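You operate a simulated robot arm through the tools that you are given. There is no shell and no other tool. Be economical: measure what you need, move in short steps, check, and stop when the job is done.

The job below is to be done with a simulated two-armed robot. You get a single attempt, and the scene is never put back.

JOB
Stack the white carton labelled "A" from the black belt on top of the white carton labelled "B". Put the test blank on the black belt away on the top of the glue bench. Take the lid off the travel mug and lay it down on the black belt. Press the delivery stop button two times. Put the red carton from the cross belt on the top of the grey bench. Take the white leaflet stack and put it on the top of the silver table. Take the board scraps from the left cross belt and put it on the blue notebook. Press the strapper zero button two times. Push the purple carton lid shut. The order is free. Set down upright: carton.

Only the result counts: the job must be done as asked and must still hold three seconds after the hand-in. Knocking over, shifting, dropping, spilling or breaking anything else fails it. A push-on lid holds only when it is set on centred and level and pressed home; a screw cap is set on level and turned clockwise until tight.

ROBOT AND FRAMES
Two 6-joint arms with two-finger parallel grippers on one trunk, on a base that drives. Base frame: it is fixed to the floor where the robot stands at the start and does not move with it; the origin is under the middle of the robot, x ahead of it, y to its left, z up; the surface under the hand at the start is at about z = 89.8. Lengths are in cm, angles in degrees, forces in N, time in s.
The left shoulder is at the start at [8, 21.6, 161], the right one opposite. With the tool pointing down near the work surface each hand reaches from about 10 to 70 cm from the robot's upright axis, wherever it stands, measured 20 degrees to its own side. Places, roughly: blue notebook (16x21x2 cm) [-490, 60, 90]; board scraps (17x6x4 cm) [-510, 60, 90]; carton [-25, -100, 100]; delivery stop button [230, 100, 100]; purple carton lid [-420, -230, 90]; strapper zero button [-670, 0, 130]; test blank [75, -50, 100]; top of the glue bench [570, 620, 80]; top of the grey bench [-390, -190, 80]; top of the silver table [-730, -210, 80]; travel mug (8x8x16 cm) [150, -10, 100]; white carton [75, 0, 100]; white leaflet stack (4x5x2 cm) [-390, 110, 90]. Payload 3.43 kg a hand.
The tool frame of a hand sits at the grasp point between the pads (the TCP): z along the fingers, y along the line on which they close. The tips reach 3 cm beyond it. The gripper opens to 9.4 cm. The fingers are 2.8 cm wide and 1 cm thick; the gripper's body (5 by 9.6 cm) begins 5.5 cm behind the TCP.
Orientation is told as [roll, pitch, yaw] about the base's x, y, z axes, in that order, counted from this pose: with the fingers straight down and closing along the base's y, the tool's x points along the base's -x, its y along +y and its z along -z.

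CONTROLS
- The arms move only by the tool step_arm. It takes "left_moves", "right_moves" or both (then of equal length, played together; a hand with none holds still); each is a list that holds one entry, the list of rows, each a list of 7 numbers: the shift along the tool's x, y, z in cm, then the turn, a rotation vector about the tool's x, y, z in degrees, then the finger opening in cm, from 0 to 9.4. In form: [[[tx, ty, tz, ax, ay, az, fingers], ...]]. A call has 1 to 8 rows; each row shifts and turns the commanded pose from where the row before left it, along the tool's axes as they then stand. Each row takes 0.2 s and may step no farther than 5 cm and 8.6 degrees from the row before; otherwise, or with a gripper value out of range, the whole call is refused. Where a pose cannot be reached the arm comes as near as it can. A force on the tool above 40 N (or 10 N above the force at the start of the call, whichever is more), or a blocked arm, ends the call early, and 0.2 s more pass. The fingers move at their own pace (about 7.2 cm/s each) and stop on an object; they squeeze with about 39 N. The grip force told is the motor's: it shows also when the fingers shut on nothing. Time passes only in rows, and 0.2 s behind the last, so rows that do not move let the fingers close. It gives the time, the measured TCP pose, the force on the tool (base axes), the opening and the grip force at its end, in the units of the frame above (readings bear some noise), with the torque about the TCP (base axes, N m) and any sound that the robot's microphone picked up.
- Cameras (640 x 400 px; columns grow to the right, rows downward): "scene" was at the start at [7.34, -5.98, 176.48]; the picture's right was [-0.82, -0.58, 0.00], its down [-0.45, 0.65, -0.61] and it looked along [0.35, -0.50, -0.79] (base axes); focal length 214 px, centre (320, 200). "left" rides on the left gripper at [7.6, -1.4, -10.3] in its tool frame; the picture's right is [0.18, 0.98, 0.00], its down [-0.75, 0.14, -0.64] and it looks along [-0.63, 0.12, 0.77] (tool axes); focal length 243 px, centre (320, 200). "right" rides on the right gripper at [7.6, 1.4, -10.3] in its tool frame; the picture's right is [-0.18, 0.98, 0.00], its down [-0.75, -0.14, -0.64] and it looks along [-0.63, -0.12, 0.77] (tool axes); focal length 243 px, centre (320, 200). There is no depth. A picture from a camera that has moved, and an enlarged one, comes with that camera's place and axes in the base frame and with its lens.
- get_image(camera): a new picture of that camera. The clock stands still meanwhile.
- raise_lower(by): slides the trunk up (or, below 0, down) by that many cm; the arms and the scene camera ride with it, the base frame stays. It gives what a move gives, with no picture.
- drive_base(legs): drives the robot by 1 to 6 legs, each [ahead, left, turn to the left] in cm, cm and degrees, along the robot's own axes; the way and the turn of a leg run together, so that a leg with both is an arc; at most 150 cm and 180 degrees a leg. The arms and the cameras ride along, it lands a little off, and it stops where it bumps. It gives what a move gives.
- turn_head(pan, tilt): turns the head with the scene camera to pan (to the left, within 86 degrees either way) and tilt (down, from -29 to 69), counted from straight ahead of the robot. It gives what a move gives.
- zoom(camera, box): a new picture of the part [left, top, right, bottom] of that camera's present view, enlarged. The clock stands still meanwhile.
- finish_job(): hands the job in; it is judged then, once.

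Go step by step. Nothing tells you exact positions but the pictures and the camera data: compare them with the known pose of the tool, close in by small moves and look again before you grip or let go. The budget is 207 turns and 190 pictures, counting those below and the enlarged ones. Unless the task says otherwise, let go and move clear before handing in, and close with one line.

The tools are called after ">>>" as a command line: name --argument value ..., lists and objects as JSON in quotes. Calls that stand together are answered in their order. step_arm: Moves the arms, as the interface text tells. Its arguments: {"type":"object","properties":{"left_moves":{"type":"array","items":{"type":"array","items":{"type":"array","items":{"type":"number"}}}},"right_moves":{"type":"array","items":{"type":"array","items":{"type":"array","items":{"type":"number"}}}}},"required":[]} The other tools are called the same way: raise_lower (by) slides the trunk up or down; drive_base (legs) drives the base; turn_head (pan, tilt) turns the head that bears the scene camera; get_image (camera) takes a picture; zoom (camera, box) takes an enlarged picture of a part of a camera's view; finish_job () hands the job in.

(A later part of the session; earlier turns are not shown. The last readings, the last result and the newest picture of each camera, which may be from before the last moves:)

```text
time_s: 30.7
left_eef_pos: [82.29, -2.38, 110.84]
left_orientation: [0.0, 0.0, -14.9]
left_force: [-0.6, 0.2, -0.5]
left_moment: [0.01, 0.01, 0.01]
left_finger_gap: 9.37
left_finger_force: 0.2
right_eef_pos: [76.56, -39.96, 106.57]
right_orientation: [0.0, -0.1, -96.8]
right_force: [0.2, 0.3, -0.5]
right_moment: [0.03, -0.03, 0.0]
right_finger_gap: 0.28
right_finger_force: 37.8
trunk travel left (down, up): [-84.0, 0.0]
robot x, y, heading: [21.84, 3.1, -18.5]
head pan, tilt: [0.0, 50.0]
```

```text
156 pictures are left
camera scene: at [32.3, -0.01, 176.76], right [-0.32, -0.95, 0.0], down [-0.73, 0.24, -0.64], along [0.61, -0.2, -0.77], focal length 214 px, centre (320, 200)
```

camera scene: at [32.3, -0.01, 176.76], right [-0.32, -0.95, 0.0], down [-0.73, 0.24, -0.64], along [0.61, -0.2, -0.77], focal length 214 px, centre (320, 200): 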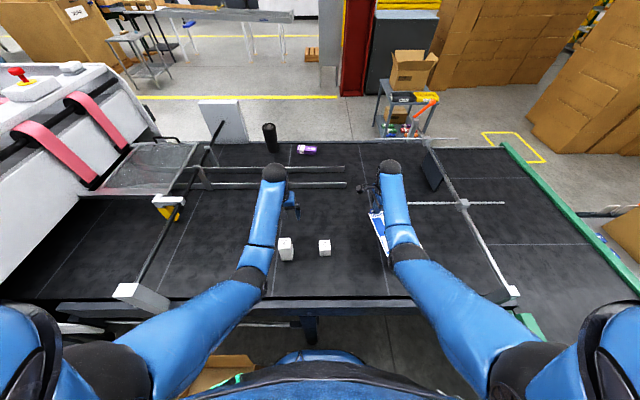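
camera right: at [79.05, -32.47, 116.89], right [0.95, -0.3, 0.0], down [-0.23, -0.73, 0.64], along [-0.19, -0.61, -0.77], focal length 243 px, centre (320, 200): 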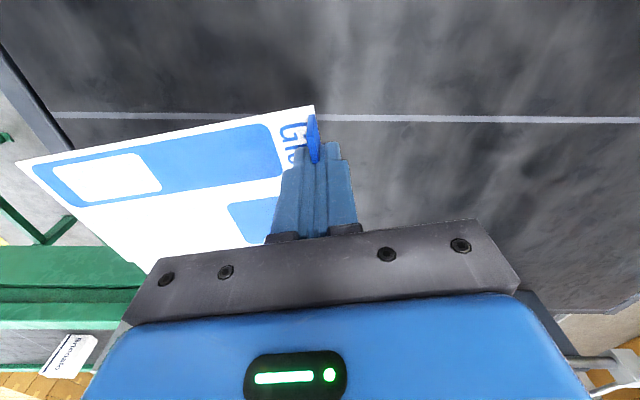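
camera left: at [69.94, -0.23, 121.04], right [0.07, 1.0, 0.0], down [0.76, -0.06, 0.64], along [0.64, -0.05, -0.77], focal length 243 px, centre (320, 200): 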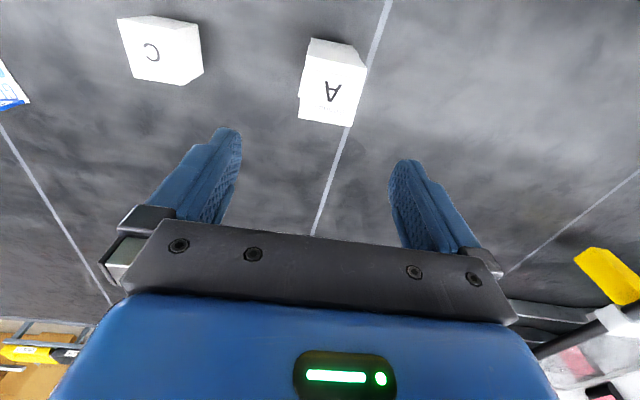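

The blank hangs level and steady. I'll draw both hands in, back away from the belt and look at the passage on the right.

>>> step_arm --right_moves '[[[0.8, -4.5, 0, 0, 0, 0, 0], [0.8, -4.5, 0, 0, 0, 0, 0], [0.8, -4.5, 0, 0, 0, 0, 0], [0.8, -3, 0, 0, 0, 0, 0]]]' --left_moves '[[[4.5, 0, 0, 0, 0, 0, 9.4], [4.5, 0, 0, 0, 0, 0, 9.4], [4.5, 0, 0, 0, 0, 0, 9.4], [3, 0, 0, 0, 0, 0, 9.4]]]'

>>> drive_base --legs '[[-25, 0, 0]]'

>>> turn_head --pan -70 --tilt 25

>>> get_image --camera "scene"

```text
time_s: 31.7
left_eef_pos: [68.22, 0.79, 104.95]
left_orientation: [-0.1, -0.3, -15.0]
left_force: [-0.5, -0.2, -0.5]
left_moment: [0.02, -0.01, 0.04]
left_finger_gap: 9.41
left_finger_force: 0.0
left hand out of reach, approached as far as the arm can: row 1, 2, 3, 4
right_eef_pos: [60.89, -34.76, 105.83]
right_orientation: [0.4, -0.1, -96.8]
right_force: [-0.1, -0.5, -0.1]
right_moment: [0.0, -0.07, 0.02]
right_finger_gap: 0.27
right_finger_force: 37.7
right hand out of reach, approached as far as the arm can: row 4
trunk travel left (down, up): [-84.0, 0.0]
robot x, y, heading: [21.96, 3.19, -18.2]
head pan, tilt: [0.0, 50.0]
```

```text
time_s: 33.5
left_eef_pos: [44.91, 8.56, 104.76]
left_orientation: [-0.1, 0.0, -14.9]
left_force: [1.0, 0.1, -0.6]
left_moment: [0.0, 0.04, -0.01]
left_finger_gap: 9.4
left_finger_force: 0.1
right_eef_pos: [37.75, -27.02, 105.57]
right_orientation: [0.0, 0.0, -96.7]
right_force: [0.3, -0.5, 1.0]
right_moment: [0.03, 0.01, 0.0]
right_finger_gap: 0.28
right_finger_force: 37.6
trunk travel left (down, up): [-84.0, 0.0]
robot x, y, heading: [-1.76, 11.37, -18.5]
head pan, tilt: [0.0, 50.0]
```

```text
time_s: 34.9
left_eef_pos: [44.58, 8.67, 104.9]
left_orientation: [-0.1, -0.2, -14.7]
left_force: [-0.2, 0.0, 0.1]
left_moment: [0.0, 0.05, 0.01]
left_finger_gap: 9.39
left_finger_force: 0.0
right_eef_pos: [37.39, -26.98, 105.73]
right_orientation: [0.1, -0.1, -96.7]
right_force: [0.3, 0.6, -0.2]
right_moment: [-0.01, -0.05, 0.03]
right_finger_gap: 0.27
right_finger_force: 37.5
trunk travel left (down, up): [-84.0, 0.0]
robot x, y, heading: [-1.86, 10.91, -18.3]
head pan, tilt: [-70.0, 25.0]
```

```text
155 pictures are left
camera scene: at [1.54, 1.1, 180.51], right [-1.0, -0.03, 0.0], down [-0.01, 0.42, -0.91], along [0.03, -0.91, -0.42], focal length 214 px, centre (320, 200)
```

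scene: 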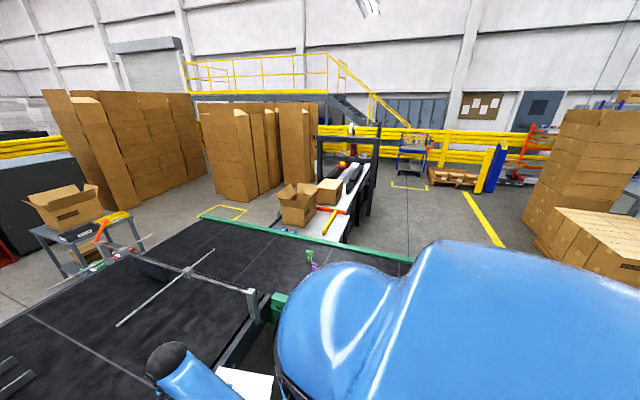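

I can't see behind, and the space beyond the shoulder matters. I'll back a little more and rotate left to survey the area behind.

>>> drive_base --legs '[[-20, 0, 0], [0, 0, 110]]'

>>> turn_head --pan 0 --tilt 25

>>> get_image --camera "scene"

>>> turn_head --pan 80 --tilt 25

>>> get_image --camera "scene"

```text
time_s: 41.2
left_eef_pos: [-35.17, 61.34, 105.03]
left_orientation: [-0.1, -0.2, 96.5]
left_force: [0.1, 0.1, -0.3]
left_moment: [0.0, -0.03, -0.01]
left_finger_gap: 9.4
left_finger_force: 0.1
right_eef_pos: [0.66, 67.61, 105.71]
right_orientation: [0.2, -0.1, 14.6]
right_force: [-0.2, 0.1, -0.3]
right_moment: [0.0, 0.02, -0.04]
right_finger_gap: 0.28
right_finger_force: 37.2
trunk travel left (down, up): [-84.0, 0.0]
robot x, y, heading: [-20.76, 17.31, 93.1]
head pan, tilt: [-70.0, 25.0]
```

```text
time_s: 42.6
left_eef_pos: [-35.19, 61.5, 104.89]
left_orientation: [-0.1, -0.3, 96.5]
left_force: [1.0, 0.4, -0.4]
left_moment: [-0.03, 0.0, -0.01]
left_finger_gap: 9.4
left_finger_force: 0.1
right_eef_pos: [0.66, 67.61, 105.73]
right_orientation: [0.2, -0.1, 14.6]
right_force: [0.2, -0.4, -0.6]
right_moment: [0.05, 0.01, 0.01]
right_finger_gap: 0.27
right_finger_force: 37.4
trunk travel left (down, up): [-84.0, 0.0]
robot x, y, heading: [-20.51, 17.32, 92.9]
head pan, tilt: [0.0, 25.0]
```

```text
154 pictures are left
camera scene: at [-21.21, 29.83, 180.51], right [1.0, 0.05, 0.0], down [0.02, -0.42, -0.91], along [-0.05, 0.91, -0.42], focal length 214 px, centre (320, 200)
```

scene: 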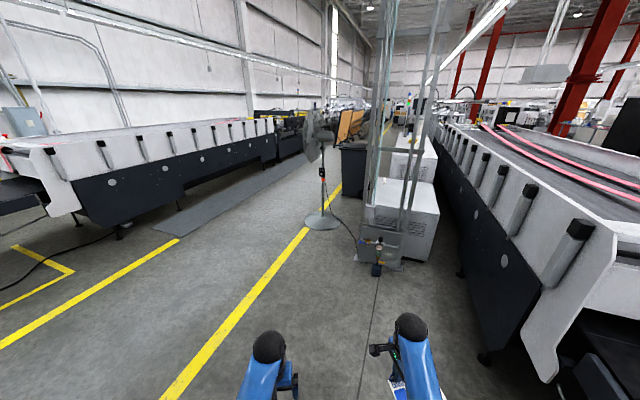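

```text
time_s: 44.1
left_eef_pos: [-35.16, 61.38, 104.9]
left_orientation: [-0.1, -0.2, 96.5]
left_force: [0.1, 0.3, -0.1]
left_moment: [-0.01, 0.01, -0.01]
left_finger_gap: 9.39
left_finger_force: 0.0
right_eef_pos: [0.67, 67.62, 105.7]
right_orientation: [0.2, -0.1, 14.5]
right_force: [-0.8, -0.7, -0.8]
right_moment: [0.04, 0.0, -0.03]
right_finger_gap: 0.27
right_finger_force: 37.9
trunk travel left (down, up): [-84.0, 0.0]
robot x, y, heading: [-20.52, 17.66, 93.1]
head pan, tilt: [80.0, 25.0]
```

```text
153 pictures are left
camera scene: at [-29.87, 21.76, 180.52], right [0.12, 0.99, 0.0], down [0.42, -0.05, -0.91], along [-0.9, 0.11, -0.42], focal length 214 px, centre (320, 200)
```

scene: 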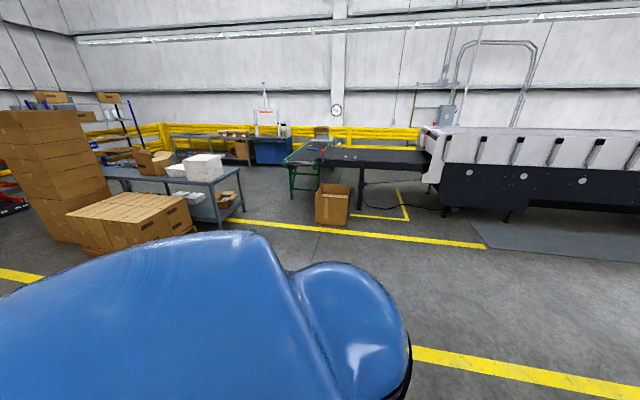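

Behind lie the left line (black belt, green cross belt) and the grey bench. I'll keep rotating left to see the cross belt with the red carton.

>>> drive_base --legs '[[0, 0, 130]]'

>>> turn_head --pan 45 --tilt 30

>>> get_image --camera "scene"

>>> turn_head --pan -30 --tilt 20

>>> get_image --camera "scene"

```text
time_s: 50.0
left_eef_pos: [-44.08, -22.49, 105.1]
left_orientation: [0.0, -0.2, -132.3]
left_force: [-0.6, 0.5, -0.4]
left_moment: [0.01, -0.02, -0.01]
left_finger_gap: 9.38
left_finger_force: 0.0
right_eef_pos: [-72.28, 0.3, 105.74]
right_orientation: [0.2, -0.1, 145.9]
right_force: [-0.4, -0.2, -0.3]
right_moment: [-0.05, 0.01, 0.0]
right_finger_gap: 0.28
right_finger_force: 37.2
trunk travel left (down, up): [-84.0, 0.0]
robot x, y, heading: [-20.78, 17.27, -135.7]
head pan, tilt: [80.0, 25.0]
```

```text
time_s: 51.0
left_eef_pos: [-43.97, -22.52, 104.92]
left_orientation: [-0.1, -0.2, -132.3]
left_force: [-1.4, -0.4, 0.2]
left_moment: [0.01, 0.03, 0.0]
left_finger_gap: 9.42
left_finger_force: 0.0
right_eef_pos: [-72.34, 0.23, 105.8]
right_orientation: [0.3, -0.1, 145.8]
right_force: [-0.1, 0.5, -0.9]
right_moment: [-0.03, -0.01, 0.01]
right_finger_gap: 0.25
right_finger_force: 37.6
trunk travel left (down, up): [-84.0, 0.0]
robot x, y, heading: [-20.73, 17.62, -135.9]
head pan, tilt: [45.0, 30.0]
```

```text
152 pictures are left
camera scene: at [-22.88, 6.43, 179.72], right [-1.0, 0.01, 0.0], down [0.01, 0.5, -0.87], along [-0.01, -0.87, -0.5], focal length 214 px, centre (320, 200)
```

scene: 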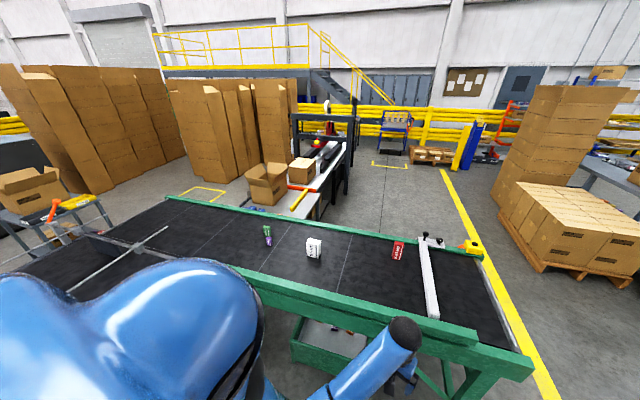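

```text
time_s: 52.4
left_eef_pos: [-43.96, -22.4, 104.96]
left_orientation: [-0.1, -0.2, -132.3]
left_force: [-0.2, -0.3, -0.6]
left_moment: [-0.04, 0.0, -0.02]
left_finger_gap: 9.39
left_finger_force: 0.1
right_eef_pos: [-72.32, 0.33, 105.82]
right_orientation: [0.3, -0.1, 145.9]
right_force: [-0.9, 0.0, 0.4]
right_moment: [-0.02, 0.01, 0.02]
right_finger_gap: 0.26
right_finger_force: 37.6
trunk travel left (down, up): [-84.0, 0.0]
robot x, y, heading: [-20.53, 17.3, -135.8]
head pan, tilt: [-30.0, 20.0]
```

```text
151 pictures are left
camera scene: at [-31.79, 13.2, 181.32], right [-0.25, 0.97, 0.0], down [0.33, 0.08, -0.94], along [-0.91, -0.23, -0.34], focal length 214 px, centre (320, 200)
```

scene: 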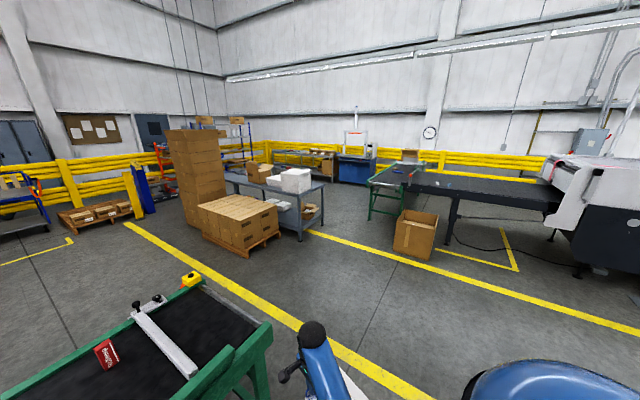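

The red carton is at about (-69,-87) on the cross belt. To reach the far side I need a route, so I'll drive around the cross belt's end and look east.

>>> drive_base --legs '[[119, -64, 0], [0, 0, 46], [130, 0, 0]]'

>>> turn_head --pan 60 --tilt 25

>>> get_image --camera "scene"

```text
time_s: 56.6
left_eef_pos: [-115.08, -44.27, 104.67]
left_orientation: [-0.3, 0.1, -128.7]
left_force: [0.1, -1.2, -0.4]
left_moment: [0.05, 0.01, 0.03]
left_finger_gap: 9.4
left_finger_force: 0.1
right_eef_pos: [-144.88, -23.32, 105.71]
right_orientation: [0.1, -0.3, 149.5]
right_force: [-0.8, -0.4, 0.0]
right_moment: [-0.03, 0.0, 0.04]
right_finger_gap: 0.27
right_finger_force: 37.2
trunk travel left (down, up): [-84.0, 0.0]
robot x, y, heading: [-94.44, -2.61, -132.2]
head pan, tilt: [-30.0, 20.0]
stopped in leg 1: the robot was blocked; the commanded pose is now the measured one
```

```text
time_s: 58.2
left_eef_pos: [-115.34, -43.67, 104.98]
left_orientation: [-0.1, -0.2, -128.7]
left_force: [0.1, 0.7, -0.1]
left_moment: [0.01, -0.04, -0.01]
left_finger_gap: 9.39
left_finger_force: 0.1
right_eef_pos: [-145.09, -22.54, 105.79]
right_orientation: [0.2, -0.1, 149.4]
right_force: [-0.5, 0.0, -0.5]
right_moment: [-0.07, 0.0, -0.01]
right_finger_gap: 0.29
right_finger_force: 37.0
trunk travel left (down, up): [-84.0, 0.0]
robot x, y, heading: [-94.41, -2.44, -132.0]
head pan, tilt: [60.0, 25.0]
```

```text
150 pictures are left
camera scene: at [-93.75, -13.2, 180.53], right [-0.95, -0.3, 0.0], down [-0.13, 0.4, -0.91], along [0.28, -0.86, -0.42], focal length 214 px, centre (320, 200)
```

scene: 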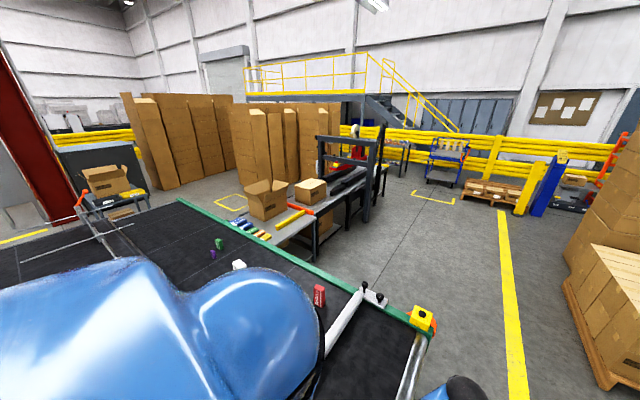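

The base bumped the belt's corner leg at about (-98,-31); nothing looks disturbed. I'll swing wide around it and look at the passage behind the packing table.

>>> drive_base --legs '[[0, -40, 0], [57, 0, 0], [0, 0, 42], [150, 0, 0]]'

>>> turn_head --pan 50 --tilt 20

>>> get_image --camera "scene"

```text
time_s: 72.6
left_eef_pos: [-149.25, -212.02, 104.97]
left_orientation: [-0.1, -0.2, -85.4]
left_force: [0.7, -0.4, 0.0]
left_moment: [0.0, 0.02, 0.0]
left_finger_gap: 9.41
left_finger_force: 0.1
right_eef_pos: [-185.37, -217.03, 105.79]
right_orientation: [0.2, -0.1, -167.3]
right_force: [0.2, 0.1, 0.5]
right_moment: [-0.01, 0.02, 0.01]
right_finger_gap: 0.27
right_finger_force: 37.0
trunk travel left (down, up): [-84.0, 0.0]
robot x, y, heading: [-162.55, -167.23, -89.0]
head pan, tilt: [60.0, 25.0]
```

```text
time_s: 73.3
left_eef_pos: [-149.34, -212.1, 105.01]
left_orientation: [-0.1, -0.2, -85.4]
left_force: [-0.4, -0.4, -0.8]
left_moment: [0.02, -0.01, -0.02]
left_finger_gap: 9.39
left_finger_force: 0.1
right_eef_pos: [-185.38, -216.99, 105.83]
right_orientation: [0.3, 0.0, -167.4]
right_force: [-0.4, 0.7, 0.2]
right_moment: [0.0, -0.05, -0.03]
right_finger_gap: 0.26
right_finger_force: 37.5
trunk travel left (down, up): [-84.0, 0.0]
robot x, y, heading: [-162.55, -167.71, -89.0]
head pan, tilt: [50.0, 20.0]
```

```text
149 pictures are left
camera scene: at [-155.09, -176.37, 181.32], right [-0.63, -0.78, 0.0], down [-0.27, 0.22, -0.94], along [0.73, -0.59, -0.34], focal length 214 px, centre (320, 200)
```

scene: 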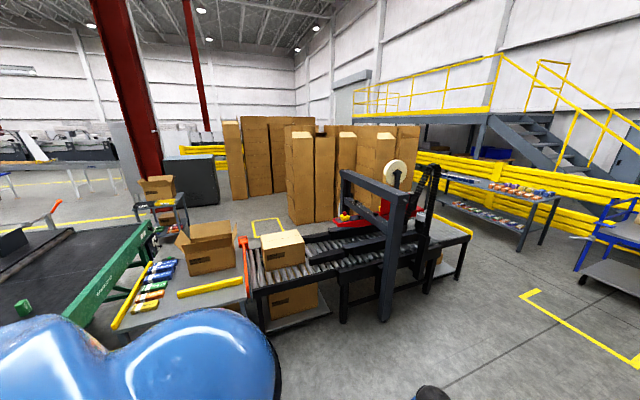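

There is a passage past the packing line's end (y≈-440) before the shelf bench. I'll drive down, turn left around the end and look again.

>>> drive_base --legs '[[150, 0, 0], [150, 0, 0], [30, 0, 0], [0, 0, 90], [70, 0, 0]]'

>>> turn_head --pan 25 --tilt 25

>>> get_image --camera "scene"

```text
time_s: 96.8
left_eef_pos: [-43.08, -482.54, 105.09]
left_orientation: [-0.1, -0.3, 5.7]
left_force: [0.1, -0.6, -0.1]
left_moment: [0.05, 0.01, 0.02]
left_finger_gap: 9.39
left_finger_force: 0.1
right_eef_pos: [-37.54, -518.4, 105.84]
right_orientation: [0.3, -0.2, -76.3]
right_force: [0.3, 0.3, 0.6]
right_moment: [0.02, -0.04, 0.01]
right_finger_gap: 0.3
right_finger_force: 37.5
trunk travel left (down, up): [-84.0, 0.0]
robot x, y, heading: [-87.01, -496.4, 2.0]
head pan, tilt: [50.0, 20.0]
```

```text
time_s: 97.7
left_eef_pos: [-42.93, -482.49, 104.91]
left_orientation: [-0.1, -0.2, 5.6]
left_force: [-0.7, 0.7, -0.2]
left_moment: [0.03, -0.02, 0.01]
left_finger_gap: 9.38
left_finger_force: 0.0
right_eef_pos: [-37.27, -518.45, 105.68]
right_orientation: [0.3, -0.1, -76.4]
right_force: [-0.5, -0.5, -0.8]
right_moment: [0.02, -0.05, -0.01]
right_finger_gap: 0.26
right_finger_force: 37.9
trunk travel left (down, up): [-84.0, 0.0]
robot x, y, heading: [-87.36, -496.53, 2.0]
head pan, tilt: [25.0, 25.0]
```

```text
148 pictures are left
camera scene: at [-75.85, -491.91, 180.51], right [0.46, -0.89, 0.0], down [-0.38, -0.19, -0.91], along [0.81, 0.41, -0.42], focal length 214 px, centre (320, 200)
```

scene: 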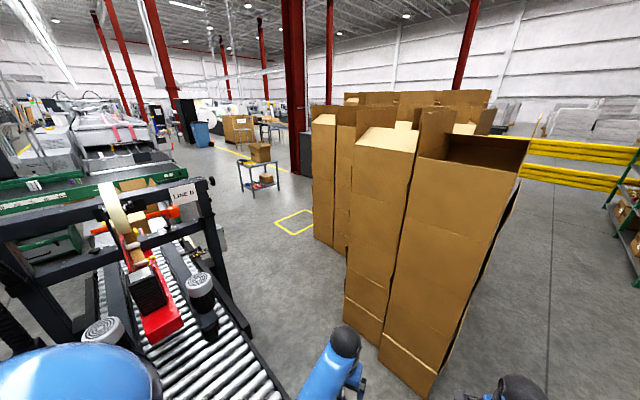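

The gap between the packing line and the box stacks is about 90 cm. I'll turn to heading 60, slip into it and proceed toward the cart and belt corner.

>>> drive_base --legs '[[0, 0, 58], [58, -57, 0], [150, 0, 0], [130, 0, 0]]'

>>> turn_head --pan 10 --tilt 30

>>> get_image --camera "scene"

```text
time_s: 102.7
left_eef_pos: [-45.71, -441.77, 104.97]
left_orientation: [-0.4, -0.2, 66.1]
left_force: [-0.2, 0.9, -0.6]
left_moment: [-0.02, -0.07, -0.02]
left_finger_gap: 9.43
left_finger_force: 0.1
right_eef_pos: [-11.62, -454.43, 105.83]
right_orientation: [0.1, -0.4, -15.8]
right_force: [-0.3, -1.7, 0.5]
right_moment: [0.0, 0.02, 0.0]
right_finger_gap: 0.27
right_finger_force: 37.5
trunk travel left (down, up): [-84.0, 0.0]
robot x, y, heading: [-54.9, -487.48, 62.4]
head pan, tilt: [25.0, 25.0]
stopped in leg 2: the robot was blocked; the commanded pose is now the measured one
```

```text
time_s: 103.4
left_eef_pos: [-45.0, -441.81, 104.81]
left_orientation: [0.0, -0.2, 65.9]
left_force: [-0.3, 0.1, 0.3]
left_moment: [0.01, 0.02, -0.05]
left_finger_gap: 9.4
left_finger_force: 0.1
right_eef_pos: [-10.95, -454.59, 105.73]
right_orientation: [0.1, -0.2, -15.8]
right_force: [-0.4, 0.4, -1.2]
right_moment: [0.04, 0.05, -0.02]
right_finger_gap: 0.27
right_finger_force: 38.0
trunk travel left (down, up): [-84.0, 0.0]
robot x, y, heading: [-54.65, -487.33, 62.3]
head pan, tilt: [10.0, 30.0]
```

```text
147 pictures are left
camera scene: at [-50.53, -475.46, 179.69], right [0.95, -0.3, 0.0], down [-0.15, -0.48, -0.86], along [0.26, 0.83, -0.5], focal length 214 px, centre (320, 200)
```

scene: 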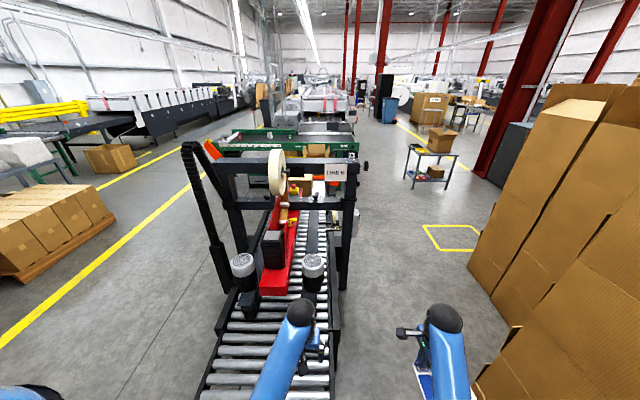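

The base front-left corner caught the line's end. I'll step back right, align with the stack edge (heading about 52) and drive through the middle of the gap.

>>> drive_base --legs '[[-22, -29, 0], [0, 0, -10], [60, 0, 0], [38, 0, 0]]'

>>> turn_head --pan 0 --tilt 30

>>> get_image --camera "scene"

```text
time_s: 109.1
left_eef_pos: [12.09, -433.83, 105.15]
left_orientation: [0.0, -0.3, 55.9]
left_force: [-0.5, -0.1, 0.4]
left_moment: [0.0, 0.01, 0.02]
left_finger_gap: 9.4
left_finger_force: 0.1
right_eef_pos: [42.9, -452.38, 105.79]
right_orientation: [-0.2, 0.2, -25.6]
right_force: [-1.4, -0.4, 0.1]
right_moment: [-0.02, 0.04, -0.24]
right_finger_gap: 0.55
right_finger_force: 38.7
trunk travel left (down, up): [-84.0, 0.0]
robot x, y, heading: [-5.01, -476.72, 52.5]
head pan, tilt: [10.0, 30.0]
stopped in leg 3: the force on the tool passed its limit at 92 N (the readings are from after the stop); the commanded pose is now the measured one
```

```text
time_s: 109.8
left_eef_pos: [12.11, -433.44, 105.08]
left_orientation: [-0.1, -0.3, 55.9]
left_force: [0.0, -0.6, 0.6]
left_moment: [-0.01, 0.0, 0.02]
left_finger_gap: 9.37
left_finger_force: 0.0
right_eef_pos: [43.14, -452.08, 105.74]
right_orientation: [-0.2, 0.3, -25.7]
right_force: [-3.1, 1.4, 0.1]
right_moment: [0.02, 0.06, -0.19]
right_finger_gap: 0.52
right_finger_force: 39.2
trunk travel left (down, up): [-84.0, 0.0]
robot x, y, heading: [-5.08, -476.75, 52.4]
head pan, tilt: [0.0, 30.0]
```

```text
146 pictures are left
camera scene: at [1.97, -466.58, 179.72], right [0.79, -0.61, 0.0], down [-0.3, -0.4, -0.87], along [0.53, 0.69, -0.5], focal length 214 px, centre (320, 200)
```

scene: 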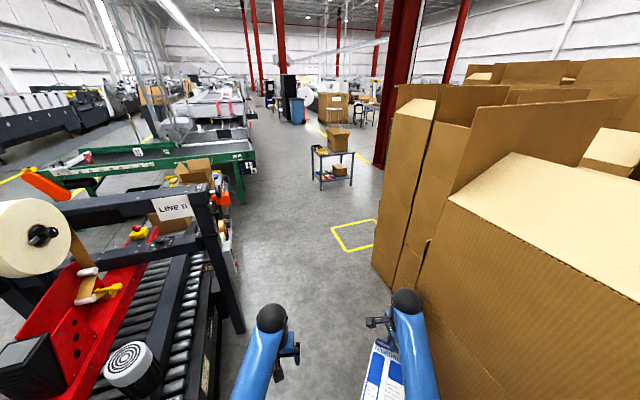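

The right elbow or blank brushed the box stack and the tab shifted slightly in the grip. Checking the blank before moving on.

>>> get_image --camera "right"

>>> zoom --camera "scene" --box '[200, 280, 520, 400]'

```text
145 pictures are left
camera right: at [36.9, -447.42, 116.02], right [0.59, 0.81, 0.0], down [0.62, -0.45, 0.64], along [0.51, -0.38, -0.77], focal length 243 px, centre (320, 200)
```

right: 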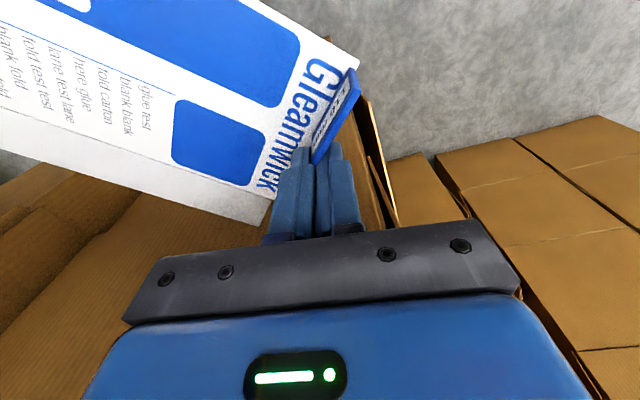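

```text
2.00 times, centred on (360, 340) of scene
camera zoom: at [1.97, -466.58, 179.72], right [0.79, -0.61, 0.0], down [-0.3, -0.4, -0.87], along [0.53, 0.69, -0.5], focal length 429 px, centre (240, -80)
```

zoom: 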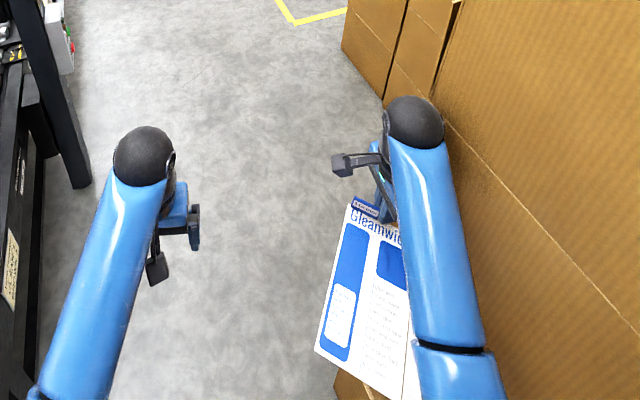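

The tab has pivoted about 30° in the fingers but is still held. I'll draw the right hand inward, away from the boxes.

>>> step_arm --right_moves '[[[2, 0.4, 0, 0, 0, 0, 0], [2.5, 0.5, 0, 0, 0, 0, 0], [2.5, 0.5, 0, 0, 0, 0, 0], [2.5, 0.5, 0, 0, 0, 0, 0]]]'

>>> get_image --camera "right"

>>> get_image --camera "scene"

```text
time_s: 110.8
left_eef_pos: [12.32, -433.37, 104.9]
left_orientation: [-0.1, -0.2, 55.9]
left_force: [-0.3, -0.6, -0.1]
left_moment: [0.0, 0.02, 0.01]
left_finger_gap: 9.41
left_finger_force: 0.1
right_eef_pos: [35.31, -446.38, 105.73]
right_orientation: [-0.1, 0.3, -25.7]
right_force: [0.7, 0.4, -0.3]
right_moment: [0.0, -0.01, 0.01]
right_finger_gap: 0.23
right_finger_force: 37.2
trunk travel left (down, up): [-84.0, 0.0]
robot x, y, heading: [-5.44, -476.36, 52.5]
head pan, tilt: [0.0, 30.0]
```

```text
143 pictures are left
camera right: at [29.19, -441.74, 115.96], right [0.59, 0.81, 0.0], down [0.62, -0.45, 0.64], along [0.51, -0.38, -0.77], focal length 243 px, centre (320, 200)
```

right: 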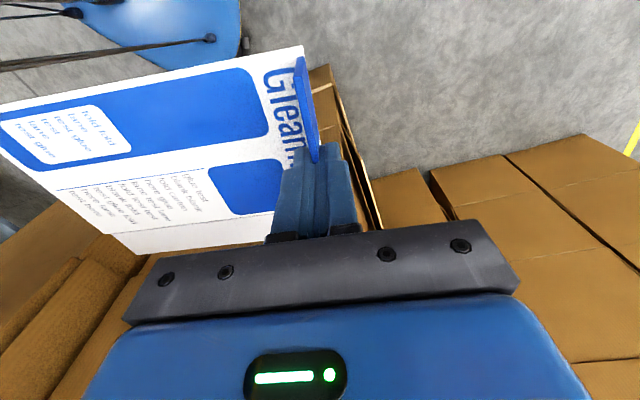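

```text
142 pictures are left
camera scene: at [2.15, -466.57, 179.71], right [0.79, -0.61, 0.0], down [-0.3, -0.4, -0.87], along [0.53, 0.69, -0.5], focal length 214 px, centre (320, 200)
```

scene: 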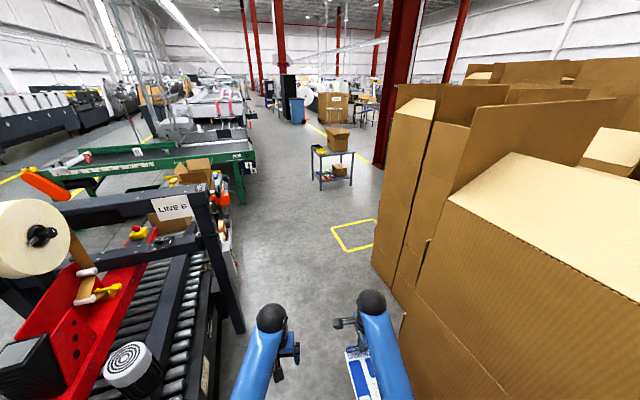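

The blank swung back to its original attitude. I'll turn slightly left and drive up the aisle.

>>> drive_base --legs '[[0, 0, 13], [150, 0, 0], [120, 0, 0]]'

>>> get_image --camera "scene"

>>> get_image --camera "right"

```text
time_s: 124.6
left_eef_pos: [112.06, -188.01, 105.05]
left_orientation: [-0.1, -0.3, 69.6]
left_force: [0.4, -0.8, -0.4]
left_moment: [-0.04, 0.01, 0.0]
left_finger_gap: 9.41
left_finger_force: 0.1
right_eef_pos: [137.57, -195.16, 105.76]
right_orientation: [0.0, 0.3, -11.9]
right_force: [-0.2, -0.3, -0.5]
right_moment: [0.08, 0.0, 0.01]
right_finger_gap: 0.27
right_finger_force: 37.1
trunk travel left (down, up): [-84.0, 0.0]
robot x, y, heading: [105.46, -233.84, 66.0]
head pan, tilt: [0.0, 30.0]
```

```text
141 pictures are left
camera scene: at [110.14, -222.72, 179.73], right [0.91, -0.4, 0.0], down [-0.2, -0.46, -0.87], along [0.35, 0.79, -0.5], focal length 214 px, centre (320, 200)
```

scene: 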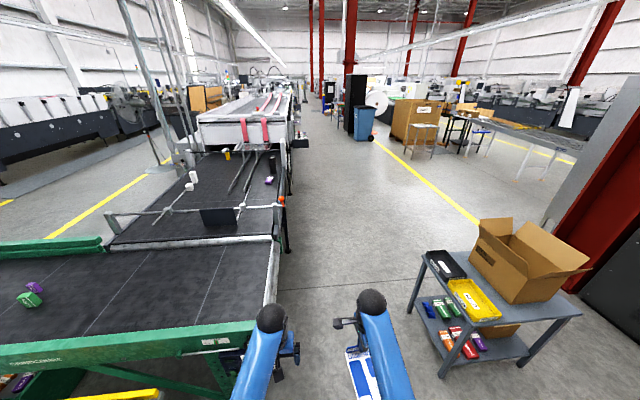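

```text
140 pictures are left
camera right: at [130.52, -192.14, 116.01], right [0.38, 0.92, 0.0], down [0.71, -0.29, 0.64], along [0.59, -0.25, -0.77], focal length 243 px, centre (320, 200)
```

right: 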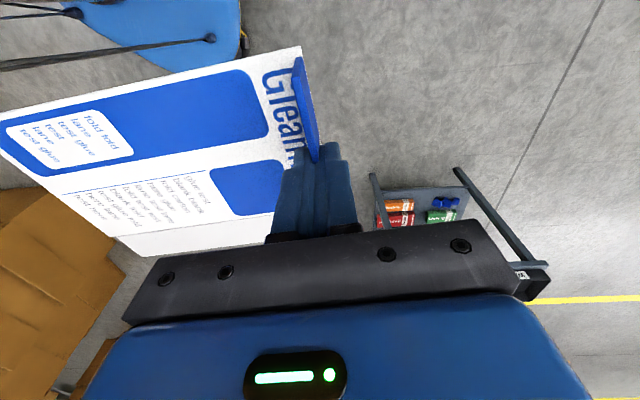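

The aisle ahead along the far side is open toward the glue bench. I'll go between belt and cart, then up the aisle.

>>> drive_base --legs '[[0, -28, 0], [150, 0, 0], [150, 0, -3], [150, 0, 0], [80, 0, 0]]'

>>> turn_head --pan 0 --tilt 22

>>> get_image --camera "scene"

```text
time_s: 151.6
left_eef_pos: [365.04, 280.56, 105.06]
left_orientation: [0.0, -0.3, 67.9]
left_force: [-0.3, 0.4, -0.4]
left_moment: [0.01, 0.0, -0.03]
left_finger_gap: 9.38
left_finger_force: 0.1
right_eef_pos: [390.25, 272.64, 105.65]
right_orientation: [-0.1, 0.3, -13.7]
right_force: [0.8, 0.7, -0.1]
right_moment: [0.06, 0.0, 0.01]
right_finger_gap: 0.26
right_finger_force: 37.3
trunk travel left (down, up): [-84.0, 0.0]
robot x, y, heading: [357.0, 235.13, 64.2]
head pan, tilt: [0.0, 30.0]
```

```text
time_s: 152.2
left_eef_pos: [365.09, 280.47, 105.03]
left_orientation: [-0.1, -0.2, 67.8]
left_force: [0.4, 0.1, 0.0]
left_moment: [0.01, 0.02, -0.01]
left_finger_gap: 9.39
left_finger_force: 0.1
right_eef_pos: [390.43, 272.63, 105.77]
right_orientation: [-0.2, 0.2, -13.8]
right_force: [0.0, -0.9, -0.7]
right_moment: [0.05, 0.01, 0.03]
right_finger_gap: 0.27
right_finger_force: 37.3
trunk travel left (down, up): [-84.0, 0.0]
robot x, y, heading: [356.82, 234.83, 64.3]
head pan, tilt: [0.0, 22.0]
```

```text
139 pictures are left
camera scene: at [362.13, 246.22, 181.0], right [0.9, -0.43, 0.0], down [-0.16, -0.34, -0.93], along [0.4, 0.84, -0.37], focal length 214 px, centre (320, 200)
```

scene: 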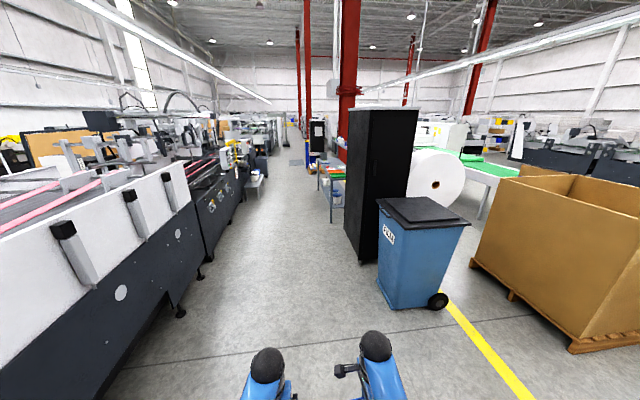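

A bench with bottles stands behind the black cabinet around (560,600). Zooming in.

>>> zoom --camera "scene" --box '[270, 120, 398, 240]'

```text
3.33 times, centred on (334, 180) of scene
camera zoom: at [362.13, 246.22, 181.0], right [0.9, -0.43, 0.0], down [-0.16, -0.34, -0.93], along [0.4, 0.84, -0.37], focal length 715 px, centre (273, 267)
```

zoom: 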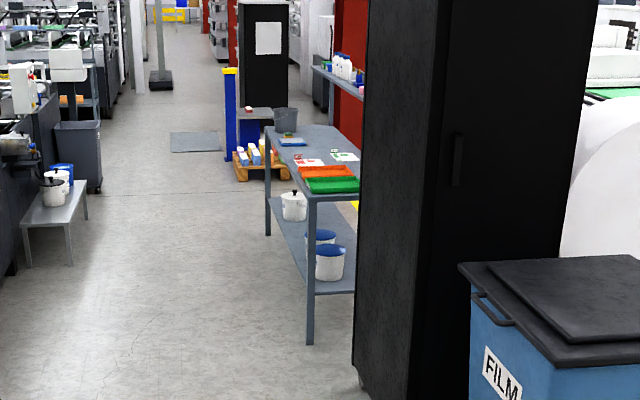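

The bench side runs from about (530,551) to (583,718), with the top at z≈80. I'll drive alongside and look at its free area.

>>> drive_base --legs '[[149, 17, 0], [149, 17, 0], [55, 5, 0]]'

>>> turn_head --pan -60 --tilt 40

>>> get_image --camera "scene"

```text
time_s: 169.4
left_eef_pos: [475.01, 617.15, 105.09]
left_orientation: [-0.1, -0.3, 69.3]
left_force: [0.5, 0.3, -0.1]
left_moment: [0.03, -0.02, -0.03]
left_finger_gap: 9.41
left_finger_force: 0.0
right_eef_pos: [500.35, 609.98, 105.81]
right_orientation: [0.1, 0.3, -12.2]
right_force: [-0.3, -0.7, -0.2]
right_moment: [0.03, 0.01, -0.02]
right_finger_gap: 0.26
right_finger_force: 37.5
trunk travel left (down, up): [-84.0, 0.0]
robot x, y, heading: [468.2, 571.88, 65.8]
head pan, tilt: [0.0, 22.0]
```

```text
time_s: 170.7
left_eef_pos: [475.12, 617.46, 105.0]
left_orientation: [-0.2, -0.3, 69.3]
left_force: [0.1, 0.4, -0.4]
left_moment: [0.02, 0.0, -0.01]
left_finger_gap: 9.39
left_finger_force: 0.0
right_eef_pos: [500.45, 610.19, 105.71]
right_orientation: [-0.2, 0.3, -12.2]
right_force: [-0.1, -1.5, -0.8]
right_moment: [0.08, 0.0, -0.03]
right_finger_gap: 0.27
right_finger_force: 37.1
trunk travel left (down, up): [-84.0, 0.0]
robot x, y, heading: [468.15, 571.65, 65.8]
head pan, tilt: [-60.0, 40.0]
```

```text
137 pictures are left
camera scene: at [477.67, 575.41, 178.19], right [0.1, -0.99, 0.0], down [-0.64, -0.07, -0.77], along [0.76, 0.08, -0.64], focal length 214 px, centre (320, 200)
```

scene: 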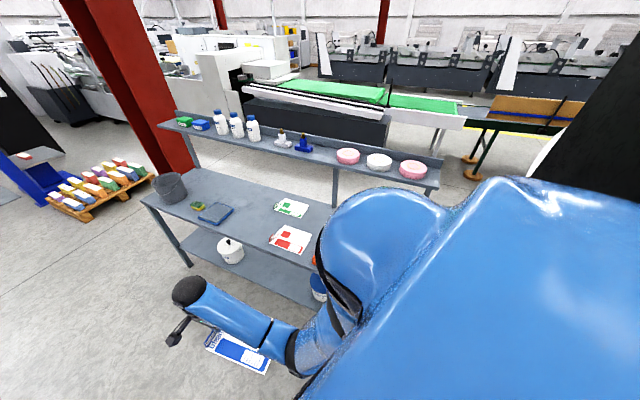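

There's a free patch on the bench between the cards (y≈605) and the blue cloth (y≈655). I'll turn to face the bench here, slide left along it, then approach.

>>> drive_base --legs '[[0, 0, -84], [0, 107, 0], [24, 0, 0]]'

>>> turn_head --pan -10 --tilt 50

>>> get_image --camera "scene"

>>> get_image --camera "right"

```text
time_s: 181.1
left_eef_pos: [566.67, 665.78, 105.11]
left_orientation: [-0.1, -0.3, -12.6]
left_force: [0.6, 0.0, 0.7]
left_moment: [-0.01, -0.02, -0.03]
left_finger_gap: 9.42
left_finger_force: 0.0
right_eef_pos: [563.15, 639.71, 105.87]
right_orientation: [0.0, 0.2, -94.1]
right_force: [0.7, 0.5, -0.6]
right_moment: [-0.02, -0.08, 0.02]
right_finger_gap: 0.27
right_finger_force: 37.9
trunk travel left (down, up): [-84.0, 0.0]
robot x, y, heading: [520.8, 666.3, -16.2]
head pan, tilt: [-60.0, 40.0]
```

```text
time_s: 182.2
left_eef_pos: [567.02, 665.78, 104.96]
left_orientation: [-0.1, -0.2, -12.7]
left_force: [0.5, 0.4, -0.2]
left_moment: [0.0, -0.04, 0.01]
left_finger_gap: 9.41
left_finger_force: 0.0
right_eef_pos: [563.32, 639.73, 105.62]
right_orientation: [-0.1, 0.2, -94.2]
right_force: [0.7, 0.2, -0.6]
right_moment: [0.0, -0.06, -0.01]
right_finger_gap: 0.26
right_finger_force: 36.9
trunk travel left (down, up): [-84.0, 0.0]
robot x, y, heading: [520.3, 666.75, -16.0]
head pan, tilt: [-10.0, 50.0]
```

```text
136 pictures are left
camera scene: at [530.5, 662.33, 176.77], right [-0.44, -0.9, 0.0], down [-0.69, 0.34, -0.64], along [0.58, -0.28, -0.77], focal length 214 px, centre (320, 200)
```

scene: 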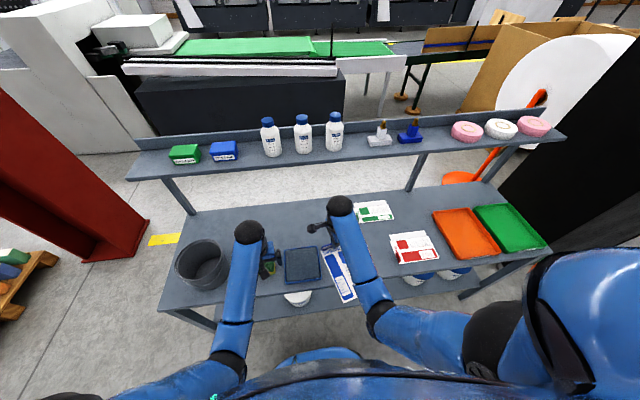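

```text
135 pictures are left
camera right: at [565.46, 647.1, 115.96], right [0.97, -0.26, 0.0], down [-0.19, -0.74, 0.64], along [-0.17, -0.62, -0.77], focal length 243 px, centre (320, 200)
```

right: 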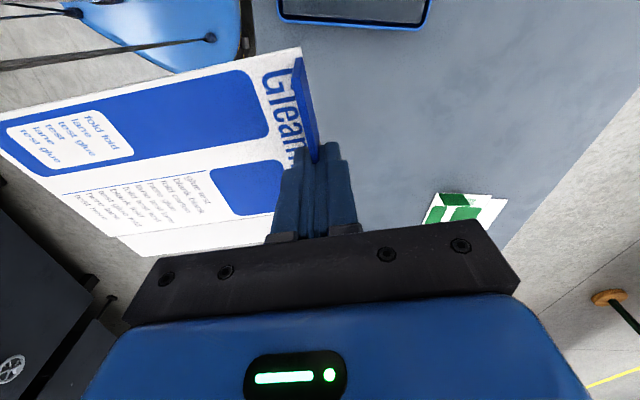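

The clear patch spans y≈609–644. I'll edge 4 cm closer, then shift the blank to TCP ≈ (577,626).

>>> drive_base --legs '[[4, 0, 0]]'

>>> step_arm --right_moves '[[[-3.3, 2.7, 0, 0, 0, 0, 0], [-3, 2.7, 0, 0, 0, 0, 0], [-3, 2.7, 0, 0, 0, 0, 0], [-3, 2.5, 0, 0, 0, 0, 0], [0, 0, 4, 0, 0, 0, 0], [0, 0, 4, 0, 0, 0, 0]]]'

>>> get_image --camera "scene"

>>> get_image --camera "right"

```text
time_s: 183.1
left_eef_pos: [569.85, 665.0, 105.41]
left_orientation: [0.0, -0.7, -12.7]
left_force: [0.0, 0.8, 0.5]
left_moment: [0.0, -0.08, -0.01]
left_finger_gap: 9.41
left_finger_force: 0.0
right_eef_pos: [566.38, 638.73, 106.04]
right_orientation: [0.4, 0.2, -94.1]
right_force: [-1.3, -0.7, 0.1]
right_moment: [-0.01, -0.09, 0.03]
right_finger_gap: 0.26
right_finger_force: 37.2
trunk travel left (down, up): [-84.0, 0.0]
robot x, y, heading: [524.42, 665.18, -16.2]
head pan, tilt: [-10.0, 50.0]
```

```text
time_s: 184.5
left_eef_pos: [570.66, 664.75, 105.13]
left_orientation: [0.0, -0.3, -12.8]
left_force: [-0.5, 0.1, -0.5]
left_moment: [0.0, 0.01, -0.01]
left_finger_gap: 9.38
left_finger_force: 0.1
right_eef_pos: [576.79, 625.75, 97.92]
right_orientation: [-0.2, 0.3, -94.2]
right_force: [0.3, 0.1, 0.1]
right_moment: [0.0, -0.05, -0.05]
right_finger_gap: 0.26
right_finger_force: 37.1
trunk travel left (down, up): [-84.0, 0.0]
robot x, y, heading: [524.4, 665.09, -16.3]
head pan, tilt: [-10.0, 50.0]
```

```text
134 pictures are left
camera scene: at [534.04, 661.33, 176.79], right [-0.44, -0.9, 0.0], down [-0.69, 0.34, -0.64], along [0.58, -0.28, -0.77], focal length 214 px, centre (320, 200)
```

scene: 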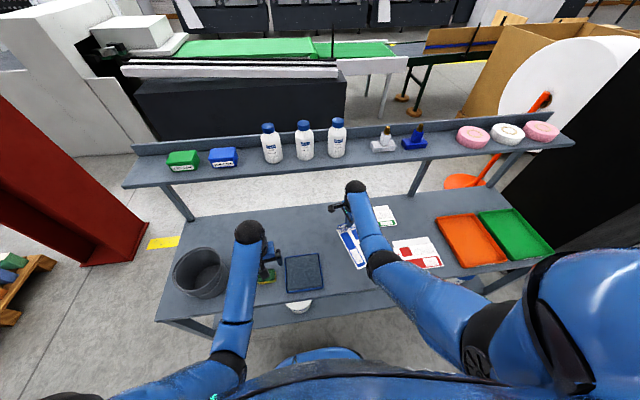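

```text
133 pictures are left
camera right: at [578.85, 633.22, 108.04], right [0.97, -0.26, 0.0], down [-0.2, -0.74, 0.64], along [-0.16, -0.62, -0.77], focal length 243 px, centre (320, 200)
```

right: 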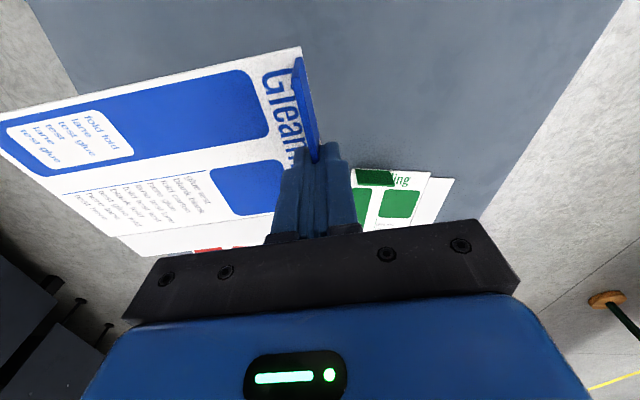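

Slightly toward the tray for margin from the green card, then lower.

>>> step_arm --right_moves '[[[3.2, 2, 0, 0, 0, 0, 0], [0, 0, 4, 0, 0, 0, 0], [0, 0, 4, 0, 0, 0, 0], [0, 0, 3, 0, 0, 0, 0]]]'

>>> get_image --camera "right"

```text
time_s: 185.5
left_eef_pos: [570.6, 664.76, 104.89]
left_orientation: [0.0, -0.2, -12.8]
left_force: [-0.7, 0.4, -0.3]
left_moment: [-0.01, -0.03, -0.03]
left_finger_gap: 9.4
left_finger_force: 0.1
right_eef_pos: [577.94, 629.07, 87.77]
right_orientation: [-0.1, 0.4, -94.3]
right_force: [0.3, 0.1, -1.0]
right_moment: [0.02, -0.04, -0.01]
right_finger_gap: 0.24
right_finger_force: 37.3
right hand out of reach, approached as far as the arm can: row 4
trunk travel left (down, up): [-84.0, 0.0]
robot x, y, heading: [524.41, 664.65, -16.0]
head pan, tilt: [-10.0, 50.0]
```

```text
132 pictures are left
camera right: at [580.0, 636.43, 98.06], right [0.97, -0.26, 0.0], down [-0.19, -0.74, 0.64], along [-0.17, -0.62, -0.77], focal length 243 px, centre (320, 200)
```

right: 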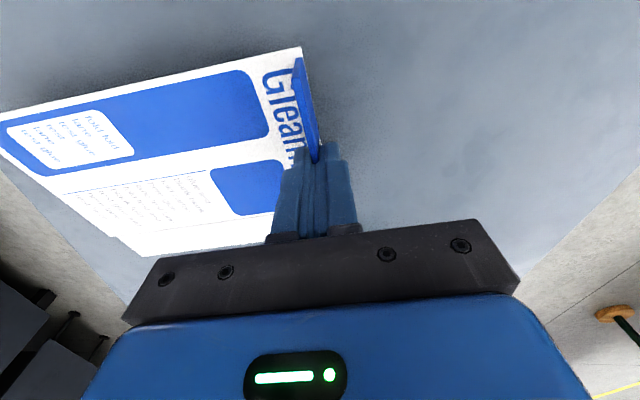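

The arm is at its limit; I'll lower the trunk by 3 cm and then settle it gently.

>>> raise_lower --by -3

>>> step_arm --right_moves '[[[0, 0, 0.5, 0, 0, 0, 0], [0, 0, 0.5, 0, 0, 0, 0], [0, 0, 0.5, 0, 0, 0, 0]]]'

>>> get_image --camera "right"

```text
time_s: 186.2
left_eef_pos: [570.59, 664.92, 102.39]
left_orientation: [-0.2, -0.3, -12.7]
left_force: [0.3, 0.3, -0.1]
left_moment: [-0.04, -0.02, -0.01]
left_finger_gap: 9.39
left_finger_force: 0.0
right_eef_pos: [578.23, 629.04, 85.78]
right_orientation: [0.2, 0.2, -94.1]
right_force: [-5.4, 3.2, 14.4]
right_moment: [-0.06, 0.39, -0.08]
right_finger_gap: 0.29
right_finger_force: 37.6
trunk travel left (down, up): [-81.3, 2.7]
robot x, y, heading: [524.31, 665.31, -16.2]
head pan, tilt: [-10.0, 50.0]
stopped: the force on the tool passed its limit at 51 N (the readings are from after the stop); the commanded pose is now the measured one
```

```text
time_s: 186.8
left_eef_pos: [570.45, 664.85, 102.34]
left_orientation: [-0.2, -0.4, -12.6]
left_force: [-0.6, 0.8, -0.1]
left_moment: [-0.02, 0.04, -0.05]
left_finger_gap: 9.42
left_finger_force: 0.0
right_eef_pos: [578.41, 628.96, 85.7]
right_orientation: [0.9, 0.2, -94.2]
right_force: [-7.2, 3.8, 21.0]
right_moment: [0.33, 0.87, -0.05]
right_finger_gap: 0.29
right_finger_force: 37.9
right hand out of reach, approached as far as the arm can: row 2, 3
trunk travel left (down, up): [-81.3, 2.7]
robot x, y, heading: [524.77, 664.94, -15.9]
head pan, tilt: [-10.0, 50.0]
stopped in row 3 (right hand): the force on the tool passed its limit at 42 N (the readings are from after the stop); the commanded pose is now the measured one
```

```text
131 pictures are left
camera right: at [580.17, 636.52, 95.96], right [0.97, -0.26, 0.02], down [-0.21, -0.74, 0.64], along [-0.15, -0.62, -0.77], focal length 243 px, centre (320, 200)
```

right: 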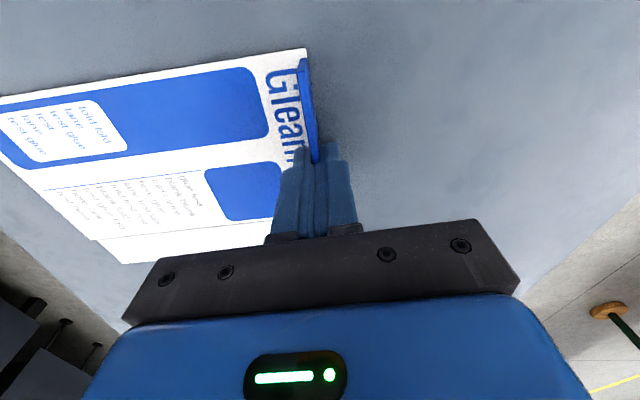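

It rests on the bench. Releasing and lifting away.

>>> step_arm --right_moves '[[[0, 0, -0.3, 0, 0, 0, 1], [0, 0, 0, 0, 0, 0, 4], [0, 0, 0, 0, 0, 0, 5], [0, 0, -4, 0, 0, 0, 5], [0, 0, -4, 0, 0, 0, 5], [0, 0, -4, 0, 0, 0, 5]]]'

>>> get_image --camera "right"

>>> get_image --camera "scene"

```text
time_s: 188.2
left_eef_pos: [570.74, 664.72, 102.2]
left_orientation: [-0.2, -0.3, -12.6]
left_force: [0.7, -0.5, -0.6]
left_moment: [-0.03, 0.01, 0.02]
left_finger_gap: 9.37
left_finger_force: 0.0
right_eef_pos: [578.22, 629.16, 97.79]
right_orientation: [0.8, 0.0, -94.2]
right_force: [0.4, -1.4, -0.3]
right_moment: [-0.04, -0.02, 0.01]
right_finger_gap: 4.99
right_finger_force: 0.1
trunk travel left (down, up): [-81.3, 2.7]
robot x, y, heading: [524.69, 665.13, -16.0]
head pan, tilt: [-10.0, 50.0]
```

```text
130 pictures are left
camera right: at [580.09, 636.65, 107.99], right [0.97, -0.25, 0.01], down [-0.2, -0.74, 0.64], along [-0.15, -0.62, -0.77], focal length 243 px, centre (320, 200)
```

right: 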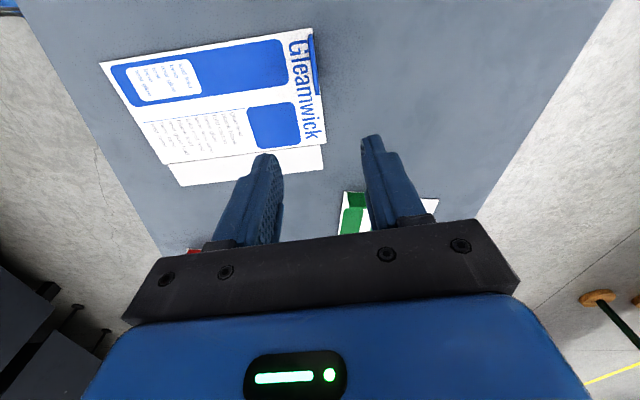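

```text
129 pictures are left
camera scene: at [534.25, 661.31, 174.06], right [-0.44, -0.9, 0.0], down [-0.69, 0.34, -0.64], along [0.58, -0.28, -0.77], focal length 214 px, centre (320, 200)
```

scene: 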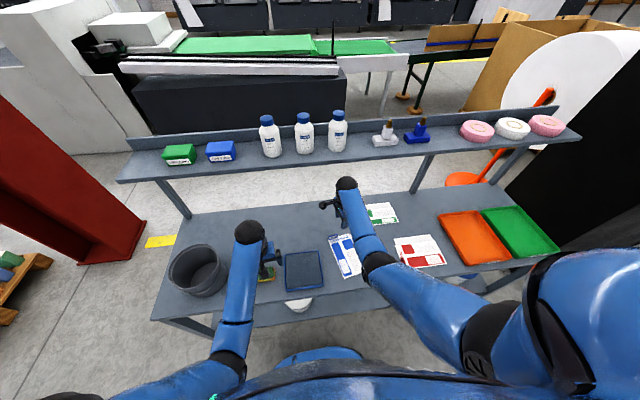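

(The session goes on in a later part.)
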